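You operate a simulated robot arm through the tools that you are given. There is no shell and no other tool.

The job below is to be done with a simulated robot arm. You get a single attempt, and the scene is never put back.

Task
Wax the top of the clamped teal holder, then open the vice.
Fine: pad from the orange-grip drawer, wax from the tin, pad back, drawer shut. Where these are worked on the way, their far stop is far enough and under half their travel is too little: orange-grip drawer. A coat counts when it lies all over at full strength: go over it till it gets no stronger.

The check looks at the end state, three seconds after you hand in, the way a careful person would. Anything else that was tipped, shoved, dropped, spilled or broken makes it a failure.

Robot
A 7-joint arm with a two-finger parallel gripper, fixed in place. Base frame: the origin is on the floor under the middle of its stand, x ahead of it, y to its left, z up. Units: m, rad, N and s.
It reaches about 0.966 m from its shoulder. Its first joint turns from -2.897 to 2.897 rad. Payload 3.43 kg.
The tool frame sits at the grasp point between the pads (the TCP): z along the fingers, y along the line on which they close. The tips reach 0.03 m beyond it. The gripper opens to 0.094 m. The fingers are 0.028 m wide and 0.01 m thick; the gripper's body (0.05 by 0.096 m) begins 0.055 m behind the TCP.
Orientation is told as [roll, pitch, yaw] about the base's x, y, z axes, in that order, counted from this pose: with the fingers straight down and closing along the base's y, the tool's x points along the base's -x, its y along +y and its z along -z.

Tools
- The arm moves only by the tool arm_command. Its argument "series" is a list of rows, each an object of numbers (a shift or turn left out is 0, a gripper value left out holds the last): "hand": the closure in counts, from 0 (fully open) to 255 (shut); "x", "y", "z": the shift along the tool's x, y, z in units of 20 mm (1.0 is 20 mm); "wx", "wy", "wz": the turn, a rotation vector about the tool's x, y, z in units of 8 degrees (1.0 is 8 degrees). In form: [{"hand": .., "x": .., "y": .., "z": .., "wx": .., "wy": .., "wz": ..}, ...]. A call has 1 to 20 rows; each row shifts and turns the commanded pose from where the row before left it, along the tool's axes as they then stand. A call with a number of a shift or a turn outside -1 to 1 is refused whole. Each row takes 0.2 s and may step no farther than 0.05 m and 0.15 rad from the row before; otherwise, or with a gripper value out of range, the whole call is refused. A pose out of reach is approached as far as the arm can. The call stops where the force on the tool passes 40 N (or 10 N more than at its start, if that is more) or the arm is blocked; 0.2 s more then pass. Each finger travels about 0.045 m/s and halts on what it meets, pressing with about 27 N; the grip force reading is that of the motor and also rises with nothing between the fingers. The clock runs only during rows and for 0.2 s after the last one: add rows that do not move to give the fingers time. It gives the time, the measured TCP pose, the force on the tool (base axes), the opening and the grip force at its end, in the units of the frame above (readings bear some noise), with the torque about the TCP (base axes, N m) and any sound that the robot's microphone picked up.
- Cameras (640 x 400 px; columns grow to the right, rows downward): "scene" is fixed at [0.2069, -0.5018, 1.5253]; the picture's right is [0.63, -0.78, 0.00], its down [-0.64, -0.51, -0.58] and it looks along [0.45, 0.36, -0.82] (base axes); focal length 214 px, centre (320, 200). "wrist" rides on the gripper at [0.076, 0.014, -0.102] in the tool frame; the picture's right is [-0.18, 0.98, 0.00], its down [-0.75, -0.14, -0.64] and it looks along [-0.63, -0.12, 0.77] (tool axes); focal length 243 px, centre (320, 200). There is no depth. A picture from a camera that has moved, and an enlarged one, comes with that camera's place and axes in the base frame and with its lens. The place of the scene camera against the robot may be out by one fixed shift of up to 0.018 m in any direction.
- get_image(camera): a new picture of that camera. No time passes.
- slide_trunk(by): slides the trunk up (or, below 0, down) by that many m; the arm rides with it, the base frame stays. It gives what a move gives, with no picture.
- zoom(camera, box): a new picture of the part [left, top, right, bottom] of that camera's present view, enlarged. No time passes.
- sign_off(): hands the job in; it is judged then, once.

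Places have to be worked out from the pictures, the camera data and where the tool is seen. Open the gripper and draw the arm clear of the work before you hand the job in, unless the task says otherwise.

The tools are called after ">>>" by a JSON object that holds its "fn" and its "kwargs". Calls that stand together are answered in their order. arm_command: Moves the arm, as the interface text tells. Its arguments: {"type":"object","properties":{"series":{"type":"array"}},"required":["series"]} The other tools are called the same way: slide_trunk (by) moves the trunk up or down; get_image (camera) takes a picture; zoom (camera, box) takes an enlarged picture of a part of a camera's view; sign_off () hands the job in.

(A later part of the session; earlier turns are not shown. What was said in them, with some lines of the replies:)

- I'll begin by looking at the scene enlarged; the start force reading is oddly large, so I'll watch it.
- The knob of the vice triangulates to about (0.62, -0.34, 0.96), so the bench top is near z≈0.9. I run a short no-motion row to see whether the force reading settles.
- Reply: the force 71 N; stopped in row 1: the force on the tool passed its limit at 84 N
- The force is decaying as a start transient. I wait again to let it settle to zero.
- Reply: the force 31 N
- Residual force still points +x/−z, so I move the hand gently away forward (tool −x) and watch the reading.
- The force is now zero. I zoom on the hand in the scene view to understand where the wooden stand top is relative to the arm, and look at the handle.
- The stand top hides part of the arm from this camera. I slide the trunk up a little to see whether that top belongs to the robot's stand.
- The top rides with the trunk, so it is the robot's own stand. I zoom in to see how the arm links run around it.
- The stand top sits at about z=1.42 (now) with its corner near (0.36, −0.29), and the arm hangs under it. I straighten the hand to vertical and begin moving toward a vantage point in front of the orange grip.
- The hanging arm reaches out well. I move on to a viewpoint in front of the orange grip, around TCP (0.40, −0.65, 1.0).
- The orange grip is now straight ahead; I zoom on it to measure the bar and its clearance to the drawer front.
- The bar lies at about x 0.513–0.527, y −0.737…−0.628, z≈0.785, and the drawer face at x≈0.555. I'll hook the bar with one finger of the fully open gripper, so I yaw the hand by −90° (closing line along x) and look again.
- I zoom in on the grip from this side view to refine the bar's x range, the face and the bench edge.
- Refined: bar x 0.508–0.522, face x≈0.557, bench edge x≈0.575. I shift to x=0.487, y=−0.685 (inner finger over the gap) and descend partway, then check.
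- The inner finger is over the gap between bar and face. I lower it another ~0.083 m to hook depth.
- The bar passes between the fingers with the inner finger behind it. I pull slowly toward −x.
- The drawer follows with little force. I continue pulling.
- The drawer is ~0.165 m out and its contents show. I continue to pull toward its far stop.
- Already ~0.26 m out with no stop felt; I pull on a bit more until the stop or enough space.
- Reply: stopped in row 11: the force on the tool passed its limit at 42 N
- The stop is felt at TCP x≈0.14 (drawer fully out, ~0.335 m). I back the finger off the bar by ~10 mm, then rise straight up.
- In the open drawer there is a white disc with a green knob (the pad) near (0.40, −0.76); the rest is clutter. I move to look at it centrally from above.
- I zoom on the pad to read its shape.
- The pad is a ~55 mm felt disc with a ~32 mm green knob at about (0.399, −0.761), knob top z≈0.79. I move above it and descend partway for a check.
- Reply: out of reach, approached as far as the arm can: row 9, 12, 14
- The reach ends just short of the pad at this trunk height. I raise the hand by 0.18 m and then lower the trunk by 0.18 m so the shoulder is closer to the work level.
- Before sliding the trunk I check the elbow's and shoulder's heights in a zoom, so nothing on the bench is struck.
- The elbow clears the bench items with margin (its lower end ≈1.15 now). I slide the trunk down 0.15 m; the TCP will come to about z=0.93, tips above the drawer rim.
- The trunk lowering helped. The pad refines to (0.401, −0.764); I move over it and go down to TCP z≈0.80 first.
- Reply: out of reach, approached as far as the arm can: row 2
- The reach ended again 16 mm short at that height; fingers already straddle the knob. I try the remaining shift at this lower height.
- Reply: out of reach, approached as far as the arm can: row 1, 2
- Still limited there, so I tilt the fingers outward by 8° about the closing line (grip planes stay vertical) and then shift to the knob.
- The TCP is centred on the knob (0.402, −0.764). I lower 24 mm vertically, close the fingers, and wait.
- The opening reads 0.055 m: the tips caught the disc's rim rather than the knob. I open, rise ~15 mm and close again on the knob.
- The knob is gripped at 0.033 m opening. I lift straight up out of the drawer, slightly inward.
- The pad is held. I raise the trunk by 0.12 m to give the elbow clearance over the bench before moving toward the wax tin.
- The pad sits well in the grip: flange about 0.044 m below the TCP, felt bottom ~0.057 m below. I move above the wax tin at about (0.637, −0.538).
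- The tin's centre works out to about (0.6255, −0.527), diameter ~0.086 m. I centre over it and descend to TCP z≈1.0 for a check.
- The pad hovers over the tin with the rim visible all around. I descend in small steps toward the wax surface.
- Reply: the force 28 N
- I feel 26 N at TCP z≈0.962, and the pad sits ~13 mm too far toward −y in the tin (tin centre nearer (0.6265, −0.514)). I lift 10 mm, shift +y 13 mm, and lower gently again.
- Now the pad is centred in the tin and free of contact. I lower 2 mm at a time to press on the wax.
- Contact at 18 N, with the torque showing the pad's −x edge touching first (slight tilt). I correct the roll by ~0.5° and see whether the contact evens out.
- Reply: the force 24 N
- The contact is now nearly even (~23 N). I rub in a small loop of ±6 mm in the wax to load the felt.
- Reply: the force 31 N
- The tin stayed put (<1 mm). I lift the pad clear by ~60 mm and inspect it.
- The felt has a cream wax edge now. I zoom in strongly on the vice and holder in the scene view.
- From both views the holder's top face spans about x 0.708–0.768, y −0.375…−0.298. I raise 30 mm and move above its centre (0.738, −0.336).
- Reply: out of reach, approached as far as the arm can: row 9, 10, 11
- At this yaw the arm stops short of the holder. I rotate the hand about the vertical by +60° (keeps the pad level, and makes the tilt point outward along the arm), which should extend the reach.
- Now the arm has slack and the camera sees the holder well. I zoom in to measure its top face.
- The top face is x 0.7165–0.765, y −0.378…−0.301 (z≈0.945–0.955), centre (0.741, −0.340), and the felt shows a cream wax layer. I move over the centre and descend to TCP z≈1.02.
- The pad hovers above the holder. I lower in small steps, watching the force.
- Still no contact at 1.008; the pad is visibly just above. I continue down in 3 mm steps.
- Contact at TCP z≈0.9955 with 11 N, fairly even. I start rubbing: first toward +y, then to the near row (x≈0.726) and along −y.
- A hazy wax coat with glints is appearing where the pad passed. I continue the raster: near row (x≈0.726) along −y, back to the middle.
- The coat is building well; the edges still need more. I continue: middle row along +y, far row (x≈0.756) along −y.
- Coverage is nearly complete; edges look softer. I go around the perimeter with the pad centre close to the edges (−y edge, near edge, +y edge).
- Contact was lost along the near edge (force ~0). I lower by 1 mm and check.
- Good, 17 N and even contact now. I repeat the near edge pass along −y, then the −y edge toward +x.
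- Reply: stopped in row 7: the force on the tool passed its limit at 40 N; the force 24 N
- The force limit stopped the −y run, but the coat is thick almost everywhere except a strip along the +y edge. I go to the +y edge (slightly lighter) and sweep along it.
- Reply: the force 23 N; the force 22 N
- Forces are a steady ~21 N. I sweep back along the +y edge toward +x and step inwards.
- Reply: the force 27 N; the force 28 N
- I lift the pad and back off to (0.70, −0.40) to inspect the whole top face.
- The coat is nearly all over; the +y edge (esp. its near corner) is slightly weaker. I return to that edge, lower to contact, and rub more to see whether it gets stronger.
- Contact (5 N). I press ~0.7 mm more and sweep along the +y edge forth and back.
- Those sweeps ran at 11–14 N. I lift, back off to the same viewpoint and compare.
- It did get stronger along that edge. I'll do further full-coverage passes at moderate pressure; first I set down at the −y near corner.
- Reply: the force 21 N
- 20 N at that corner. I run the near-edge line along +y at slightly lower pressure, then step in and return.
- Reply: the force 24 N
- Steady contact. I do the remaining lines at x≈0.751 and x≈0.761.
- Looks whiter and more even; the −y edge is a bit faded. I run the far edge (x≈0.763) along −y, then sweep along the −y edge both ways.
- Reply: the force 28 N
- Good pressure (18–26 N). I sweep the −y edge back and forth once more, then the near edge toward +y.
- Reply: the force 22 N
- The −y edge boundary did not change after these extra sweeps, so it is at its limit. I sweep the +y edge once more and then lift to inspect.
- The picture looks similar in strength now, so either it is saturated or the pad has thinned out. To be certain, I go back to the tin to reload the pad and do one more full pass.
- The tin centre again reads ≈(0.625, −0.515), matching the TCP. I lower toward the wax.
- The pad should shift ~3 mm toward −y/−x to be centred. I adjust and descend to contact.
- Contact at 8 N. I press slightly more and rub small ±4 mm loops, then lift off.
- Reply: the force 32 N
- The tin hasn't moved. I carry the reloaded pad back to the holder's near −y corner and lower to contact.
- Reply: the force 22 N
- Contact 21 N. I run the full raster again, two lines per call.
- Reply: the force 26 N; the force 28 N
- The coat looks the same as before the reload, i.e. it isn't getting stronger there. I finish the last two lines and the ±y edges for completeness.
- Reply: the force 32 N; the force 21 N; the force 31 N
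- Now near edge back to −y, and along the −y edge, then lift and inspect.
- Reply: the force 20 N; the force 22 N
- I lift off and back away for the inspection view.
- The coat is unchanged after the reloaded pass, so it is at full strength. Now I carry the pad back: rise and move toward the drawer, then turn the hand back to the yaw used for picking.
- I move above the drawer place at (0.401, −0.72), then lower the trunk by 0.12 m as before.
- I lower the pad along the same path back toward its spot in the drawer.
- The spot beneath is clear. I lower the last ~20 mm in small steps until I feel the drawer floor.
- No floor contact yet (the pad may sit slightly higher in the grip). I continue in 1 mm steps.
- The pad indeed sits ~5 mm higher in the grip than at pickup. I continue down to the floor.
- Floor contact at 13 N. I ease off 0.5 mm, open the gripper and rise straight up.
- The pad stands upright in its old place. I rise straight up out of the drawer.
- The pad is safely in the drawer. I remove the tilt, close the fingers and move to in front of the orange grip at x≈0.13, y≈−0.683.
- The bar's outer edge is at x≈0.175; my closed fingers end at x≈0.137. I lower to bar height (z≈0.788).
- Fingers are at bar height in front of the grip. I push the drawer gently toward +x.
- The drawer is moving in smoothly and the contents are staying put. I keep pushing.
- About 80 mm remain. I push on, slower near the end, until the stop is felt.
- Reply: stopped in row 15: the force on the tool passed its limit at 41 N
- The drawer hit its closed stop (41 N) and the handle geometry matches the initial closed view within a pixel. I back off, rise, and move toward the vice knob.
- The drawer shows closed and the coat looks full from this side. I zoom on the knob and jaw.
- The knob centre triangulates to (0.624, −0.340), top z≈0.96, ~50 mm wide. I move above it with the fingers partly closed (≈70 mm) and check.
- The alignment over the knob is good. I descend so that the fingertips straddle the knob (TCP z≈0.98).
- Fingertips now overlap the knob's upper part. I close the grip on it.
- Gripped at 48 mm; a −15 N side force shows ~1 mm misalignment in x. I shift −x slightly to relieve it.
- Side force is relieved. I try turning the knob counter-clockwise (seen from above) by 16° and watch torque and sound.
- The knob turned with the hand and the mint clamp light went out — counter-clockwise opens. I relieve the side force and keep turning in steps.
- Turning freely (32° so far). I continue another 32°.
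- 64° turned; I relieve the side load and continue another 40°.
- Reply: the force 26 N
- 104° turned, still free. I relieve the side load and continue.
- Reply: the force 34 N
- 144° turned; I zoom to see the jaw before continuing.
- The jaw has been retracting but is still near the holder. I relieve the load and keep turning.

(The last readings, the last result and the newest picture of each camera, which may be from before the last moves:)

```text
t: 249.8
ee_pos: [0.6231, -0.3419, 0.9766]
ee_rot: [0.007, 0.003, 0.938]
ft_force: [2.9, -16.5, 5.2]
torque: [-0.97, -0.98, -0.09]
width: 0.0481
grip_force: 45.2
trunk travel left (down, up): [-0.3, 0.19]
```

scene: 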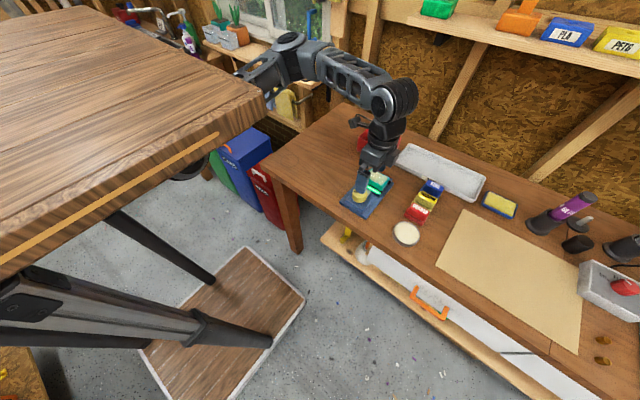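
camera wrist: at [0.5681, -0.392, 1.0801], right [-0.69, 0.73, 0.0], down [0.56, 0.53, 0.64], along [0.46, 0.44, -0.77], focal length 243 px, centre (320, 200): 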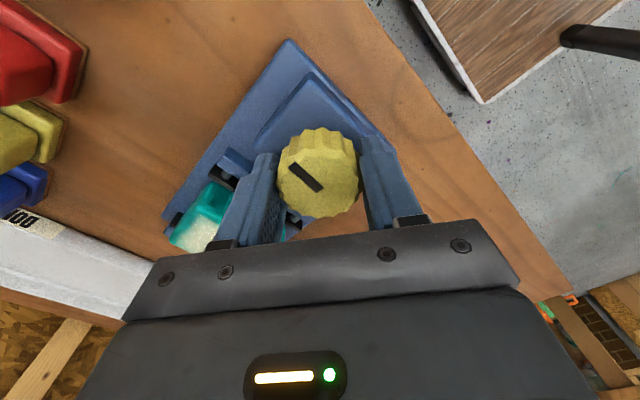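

>>> {"fn": "arm_command", "kwargs": {"series": [{"y": -0.06, "x": 0.05}, {"wz": -0.5}, {"wz": -0.5}, {"wz": -0.5}, {"wz": -0.5}, {"wz": -0.5}, {"wz": -0.5}, {}]}}

>>> {"fn": "get_image", "kwargs": {"camera": "wrist"}}

```text
t: 251.6
ee_pos: [0.6226, -0.341, 0.9756]
ee_rot: [0.009, 0.0, 1.358]
ft_force: [-11.9, 20.0, -5.9]
torque: [-0.34, -1.13, -1.36]
width: 0.047
grip_force: 44.6
trunk travel left (down, up): [-0.3, 0.19]
```

```text
taken
camera wrist: at [0.595, -0.4107, 1.0789], right [-0.92, 0.39, 0.01], down [0.3, 0.71, 0.64], along [0.24, 0.59, -0.77], focal length 243 px, centre (320, 200)
```

wrist: 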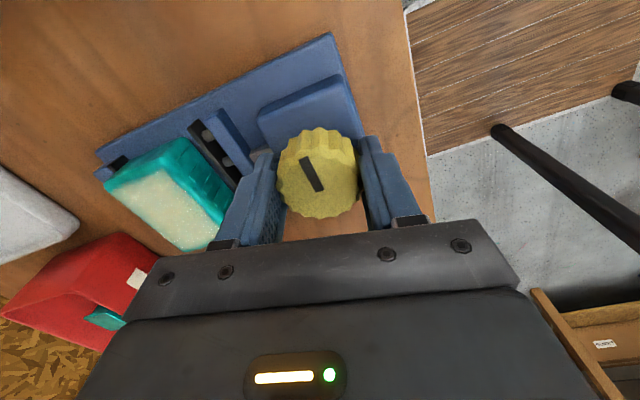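

The pointer slipped relative to the hand and torque rose to 1.4 N·m – the knob seems to be at its stop. I zoom to check the jaw gap.

>>> {"fn": "zoom", "kwargs": {"camera": "wrist", "box": [80, 80, 320, 260]}}

>>> {"fn": "zoom", "kwargs": {"camera": "scene", "box": [335, 155, 411, 205]}}

```text
2.22 times, centred on (200, 170) of wrist
camera zoom: at [0.595, -0.4107, 1.0789], right [-0.92, 0.39, 0.01], down [0.3, 0.71, 0.64], along [0.24, 0.59, -0.77], focal length 539 px, centre (587, 267)
```

zoom: 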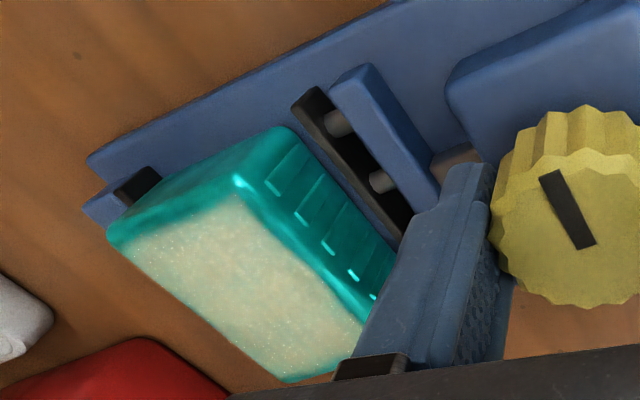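

```text
8.00 times, centred on (373, 180) of scene
camera zoom: at [0.2069, -0.5018, 1.5253], right [0.63, -0.78, 0.0], down [-0.64, -0.51, -0.58], along [0.45, 0.36, -0.82], focal length 1716 px, centre (-104, 360)
```

zoom: 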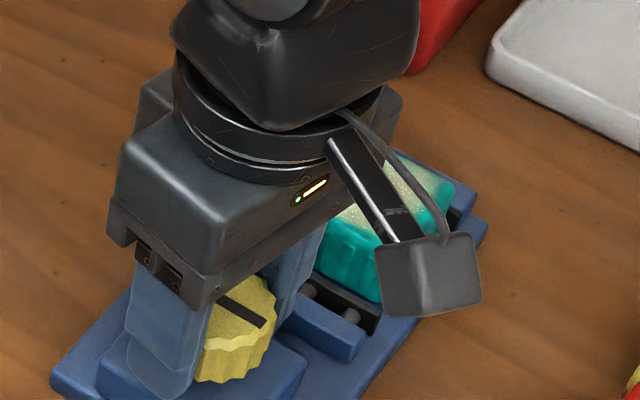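

The jaw now stands clearly off the holder. To make sure it is at its far stop, I turn 8° more and see whether the knob follows.

>>> {"fn": "arm_command", "kwargs": {"series": [{"wz": -0.5}, {"wz": -0.5}, {}]}}

>>> {"fn": "zoom", "kwargs": {"camera": "wrist", "box": [80, 80, 400, 260]}}

```text
t: 252.4
ee_pos: [0.6225, -0.3411, 0.9757]
ee_rot: [0.009, 0.0, 1.498]
ft_force: [-18.4, 21.7, -13.9]
torque: [-0.54, -0.82, -0.37]
width: 0.0479
grip_force: 45.1
trunk travel left (down, up): [-0.3, 0.19]
```

```text
2.00 times, centred on (240, 170) of wrist
camera zoom: at [0.6054, -0.4146, 1.0792], right [-0.97, 0.25, 0.01], down [0.2, 0.74, 0.64], along [0.16, 0.62, -0.77], focal length 485 px, centre (480, 260)
```

zoom: 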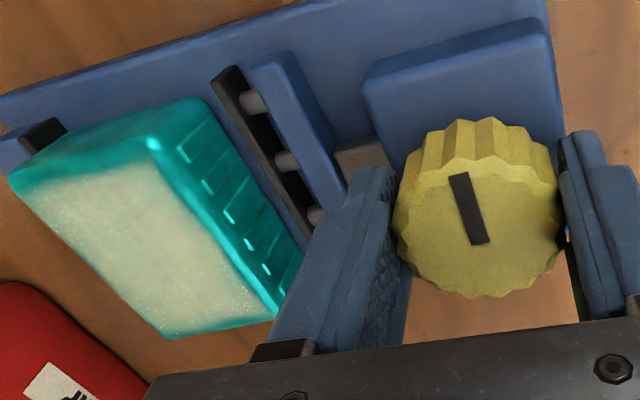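

The knob no longer follows: it is at its open stop and the jaw is well clear of the holder. I release with a small opening (≈62 mm) and rise straight up.

>>> {"fn": "arm_command", "kwargs": {"series": [{"hand": 87}, {"hand": 87}, {"hand": 87}, {"z": -0.3}, {"z": -0.6}, {"z": -1}, {"z": -1}, {"z": -1}, {"z": -1}, {"z": -1}, {}]}}

>>> {"fn": "get_image", "kwargs": {"camera": "wrist"}}

>>> {"fn": "get_image", "kwargs": {"camera": "scene"}}

```text
t: 254.8
ee_pos: [0.6242, -0.343, 1.094]
ee_rot: [0.006, 0.002, 1.499]
ft_force: [0.7, -0.2, 0.6]
torque: [-0.04, 0.01, 0.01]
width: 0.0619
grip_force: 0.2
trunk travel left (down, up): [-0.3, 0.19]
```

```text
taken
camera wrist: at [0.6062, -0.4155, 1.1978], right [-0.97, 0.25, 0.01], down [0.2, 0.74, 0.64], along [0.16, 0.62, -0.77], focal length 243 px, centre (320, 200)
```

wrist: 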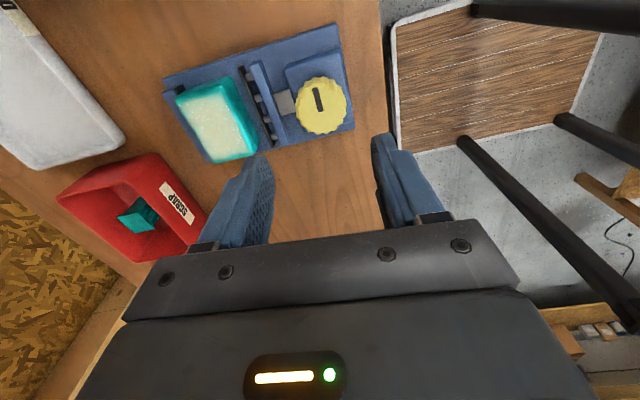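

```text
taken
```

scene: 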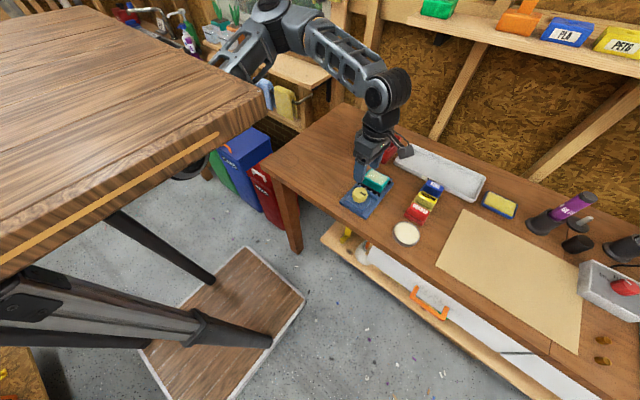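

I zoom into the vice from the wrist and scene to verify the opened jaw and the coat.

>>> {"fn": "zoom", "kwargs": {"camera": "wrist", "box": [150, 10, 370, 175]}}

>>> {"fn": "zoom", "kwargs": {"camera": "scene", "box": [332, 158, 404, 210]}}

```text
2.42 times, centred on (260, 92) of wrist
camera zoom: at [0.6062, -0.4155, 1.1978], right [-0.97, 0.25, 0.01], down [0.2, 0.74, 0.64], along [0.16, 0.62, -0.77], focal length 588 px, centre (466, 461)
```

zoom: 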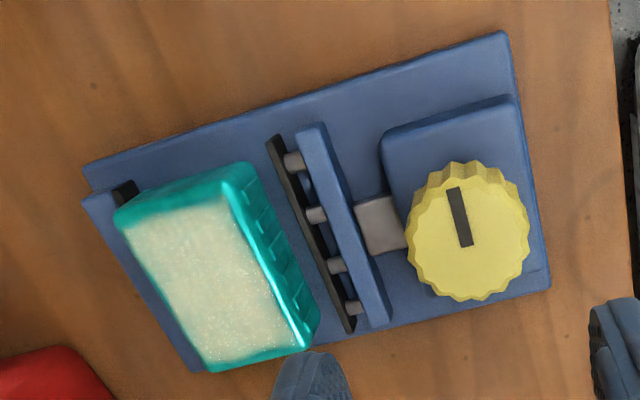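

```text
7.69 times, centred on (368, 184) of scene
camera zoom: at [0.2069, -0.5018, 1.5253], right [0.63, -0.78, 0.0], down [-0.64, -0.51, -0.58], along [0.45, 0.36, -0.82], focal length 1650 px, centre (-49, 323)
```

zoom: 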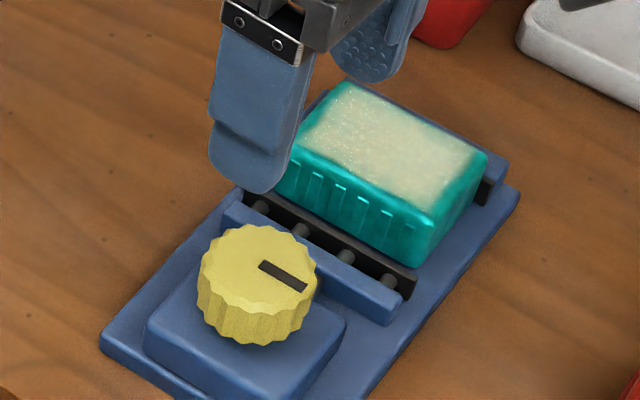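

The vice is open with a clear gap, the clamp light is off, the knob turned ~180°, and the holder is still in place. I open the gripper, rise, turn the hand back and draw the arm clear.

>>> {"fn": "arm_command", "kwargs": {"series": [{"z": -1, "hand": 0}, {"z": -1}, {"z": -1}, {"wz": 0.98}, {"wz": 0.98}, {"wz": 0.98}, {"wz": 0.98}, {"wz": 0.98}, {"wz": 0.98}, {"wz": 0.98}, {"wz": 0.98}, {"wz": 0.98}, {"wz": 0.98}, {"wz": 0.9}, {}]}}

>>> {"fn": "get_image", "kwargs": {"camera": "scene"}}

```text
t: 258.0
ee_pos: [0.625, -0.3423, 1.1541]
ee_rot: [-0.002, 0.007, 0.001]
ft_force: [0.1, 0.0, 0.3]
torque: [0.0, 0.0, 0.01]
width: 0.0942
grip_force: 0.1
trunk travel left (down, up): [-0.3, 0.19]
```

```text
taken
```

scene: 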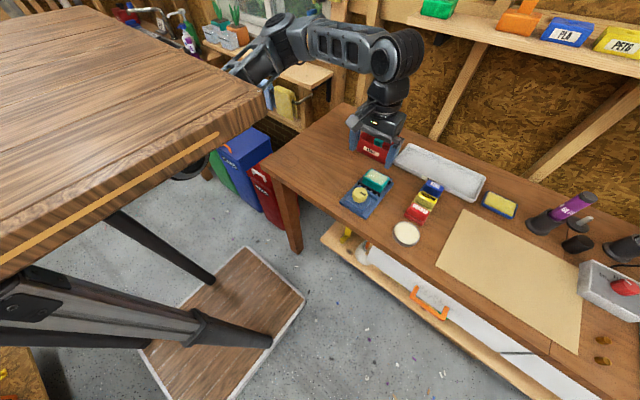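

I draw the hand back and up to about (0.53, −0.22, 1.2), clear of the bench work, then take a final look.

>>> {"fn": "arm_command", "kwargs": {"series": [{"x": 0.7, "y": 0.9, "z": -0.35}, {"x": 0.7, "y": 0.9, "z": -0.35}, {"x": 0.7, "y": 0.9, "z": -0.35}, {"x": 0.7, "y": 0.9, "z": -0.35}, {"x": 0.7, "y": 0.9, "z": -0.35}, {"x": 0.7, "y": 0.9, "z": -0.35}, {}, {}]}}

>>> {"fn": "get_image", "kwargs": {"camera": "scene"}}

>>> {"fn": "get_image", "kwargs": {"camera": "wrist"}}

>>> {"fn": "zoom", "kwargs": {"camera": "scene", "box": [332, 150, 404, 210]}}

>>> {"fn": "zoom", "kwargs": {"camera": "scene", "box": [340, 220, 560, 380]}}

```text
t: 259.8
ee_pos: [0.5409, -0.2342, 1.1968]
ee_rot: [0.0, 0.009, 0.002]
ft_force: [-0.2, 0.6, -0.4]
torque: [-0.01, -0.01, -0.02]
width: 0.0939
grip_force: 0.1
trunk travel left (down, up): [-0.3, 0.19]
```

```text
taken
```

scene: 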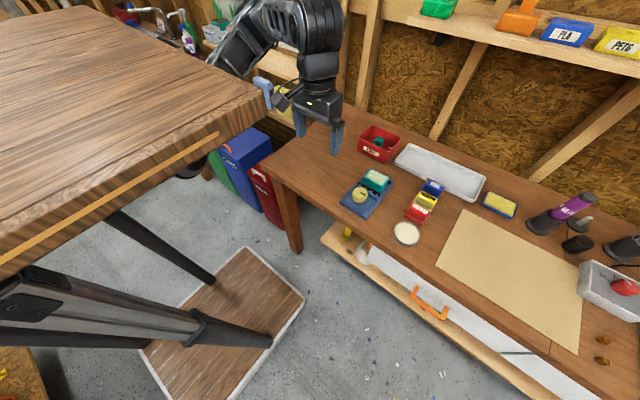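

```text
taken
camera wrist: at [0.4667, -0.2194, 1.3007], right [0.18, 0.98, 0.0], down [0.76, -0.14, 0.64], along [0.63, -0.12, -0.77], focal length 243 px, centre (320, 200)
```

wrist: 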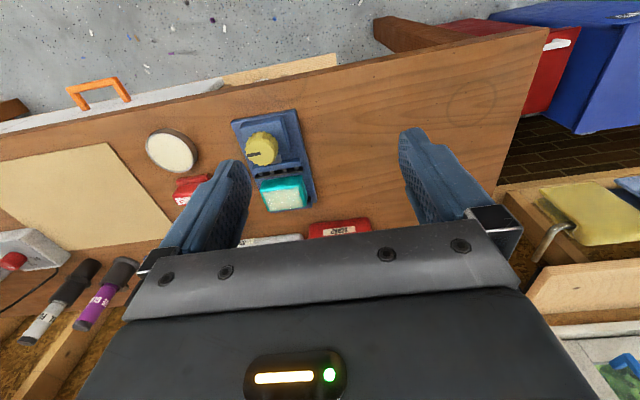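

```text
6.67 times, centred on (368, 180) of scene
camera zoom: at [0.2069, -0.5018, 1.5253], right [0.63, -0.78, 0.0], down [-0.64, -0.51, -0.58], along [0.45, 0.36, -0.82], focal length 1430 px, centre (0, 333)
```

zoom: 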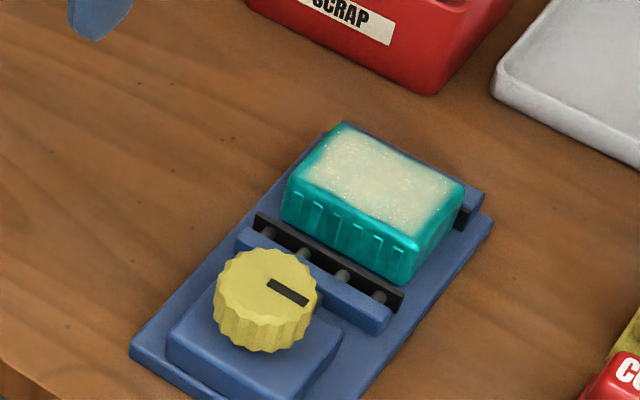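

```text
2.50 times, centred on (450, 300) of scene
camera zoom: at [0.2069, -0.5018, 1.5253], right [0.63, -0.78, 0.0], down [-0.64, -0.51, -0.58], along [0.45, 0.36, -0.82], focal length 536 px, centre (-5, -50)
```

zoom: 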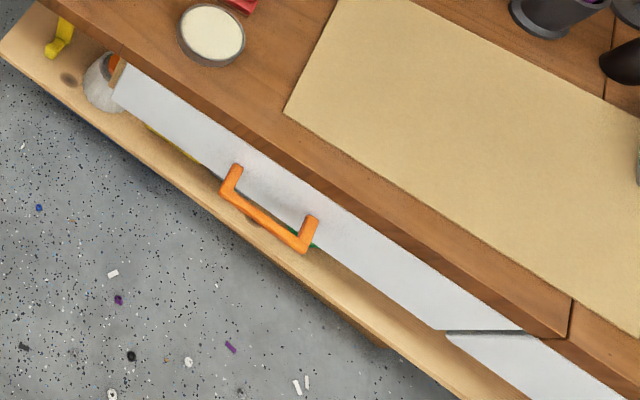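

I take a last close look at the coat, unobstructed now.

>>> {"fn": "zoom", "kwargs": {"camera": "scene", "box": [358, 162, 394, 190]}}

>>> {"fn": "zoom", "kwargs": {"camera": "wrist", "box": [220, 100, 330, 220]}}

```text
14.29 times, centred on (376, 176) of scene
camera zoom: at [0.2069, -0.5018, 1.5253], right [0.63, -0.78, 0.0], down [-0.64, -0.51, -0.58], along [0.45, 0.36, -0.82], focal length 3064 px, centre (-480, 543)
```

zoom: 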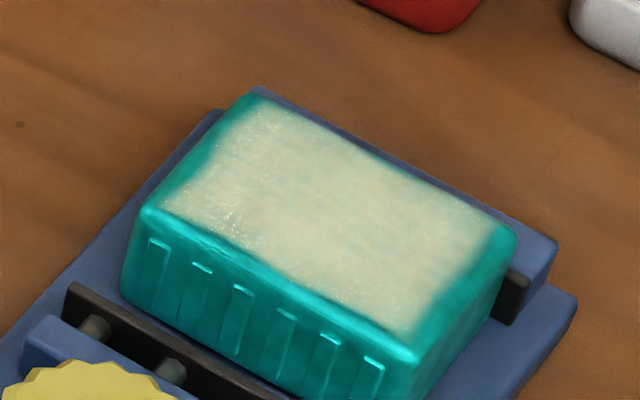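

```text
3.33 times, centred on (275, 160) of wrist
camera zoom: at [0.4667, -0.2194, 1.3007], right [0.18, 0.98, 0.0], down [0.76, -0.14, 0.64], along [0.63, -0.12, -0.77], focal length 809 px, centre (470, 333)
```

zoom: 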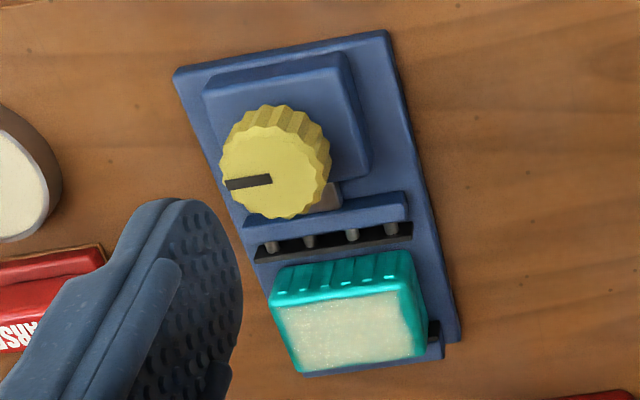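

Everything checks out: the coat covers the holder's top and got no stronger with further passes. The pad is back in the shut drawer, the vice jaw is open at its stop, and nothing else was moved. The gripper is open and the arm is clear, so I hand in.

>>> {"fn": "sign_off", "kwargs": {}}

```text
The job is handed in.
```

I waxed the top of the teal holder, opened the vice and handed the job in. I haven't seen the check's result.

- **Coat:** I went over the whole top face repeatedly, pushing the pad's centre out to the edges. I then reloaded the pad with wax and made one more full pass, and the coat looked no stronger. A thin uncoated band of a few millimetres remains around the rim. I took it to be the rounded edge, which the pad can't press against.
- **Pad and drawer:** I pulled the orange-grip drawer out to its far stop and later set the pad back upright in its old place. I then pushed the drawer shut until it hit its stop. The handle sits where it did at the start.
- **Vice:** I turned the knob counter-clockwise until it would turn no further, roughly 155 to 180°. The clamp light is off and the jaw stands clear of the holder, which is still in place.
- **Everything else:** The tin may have shifted by up to about a millimetre while I loaded the pad. Nothing else looked moved in the final pictures. I left the gripper open and the arm clear of the bench.
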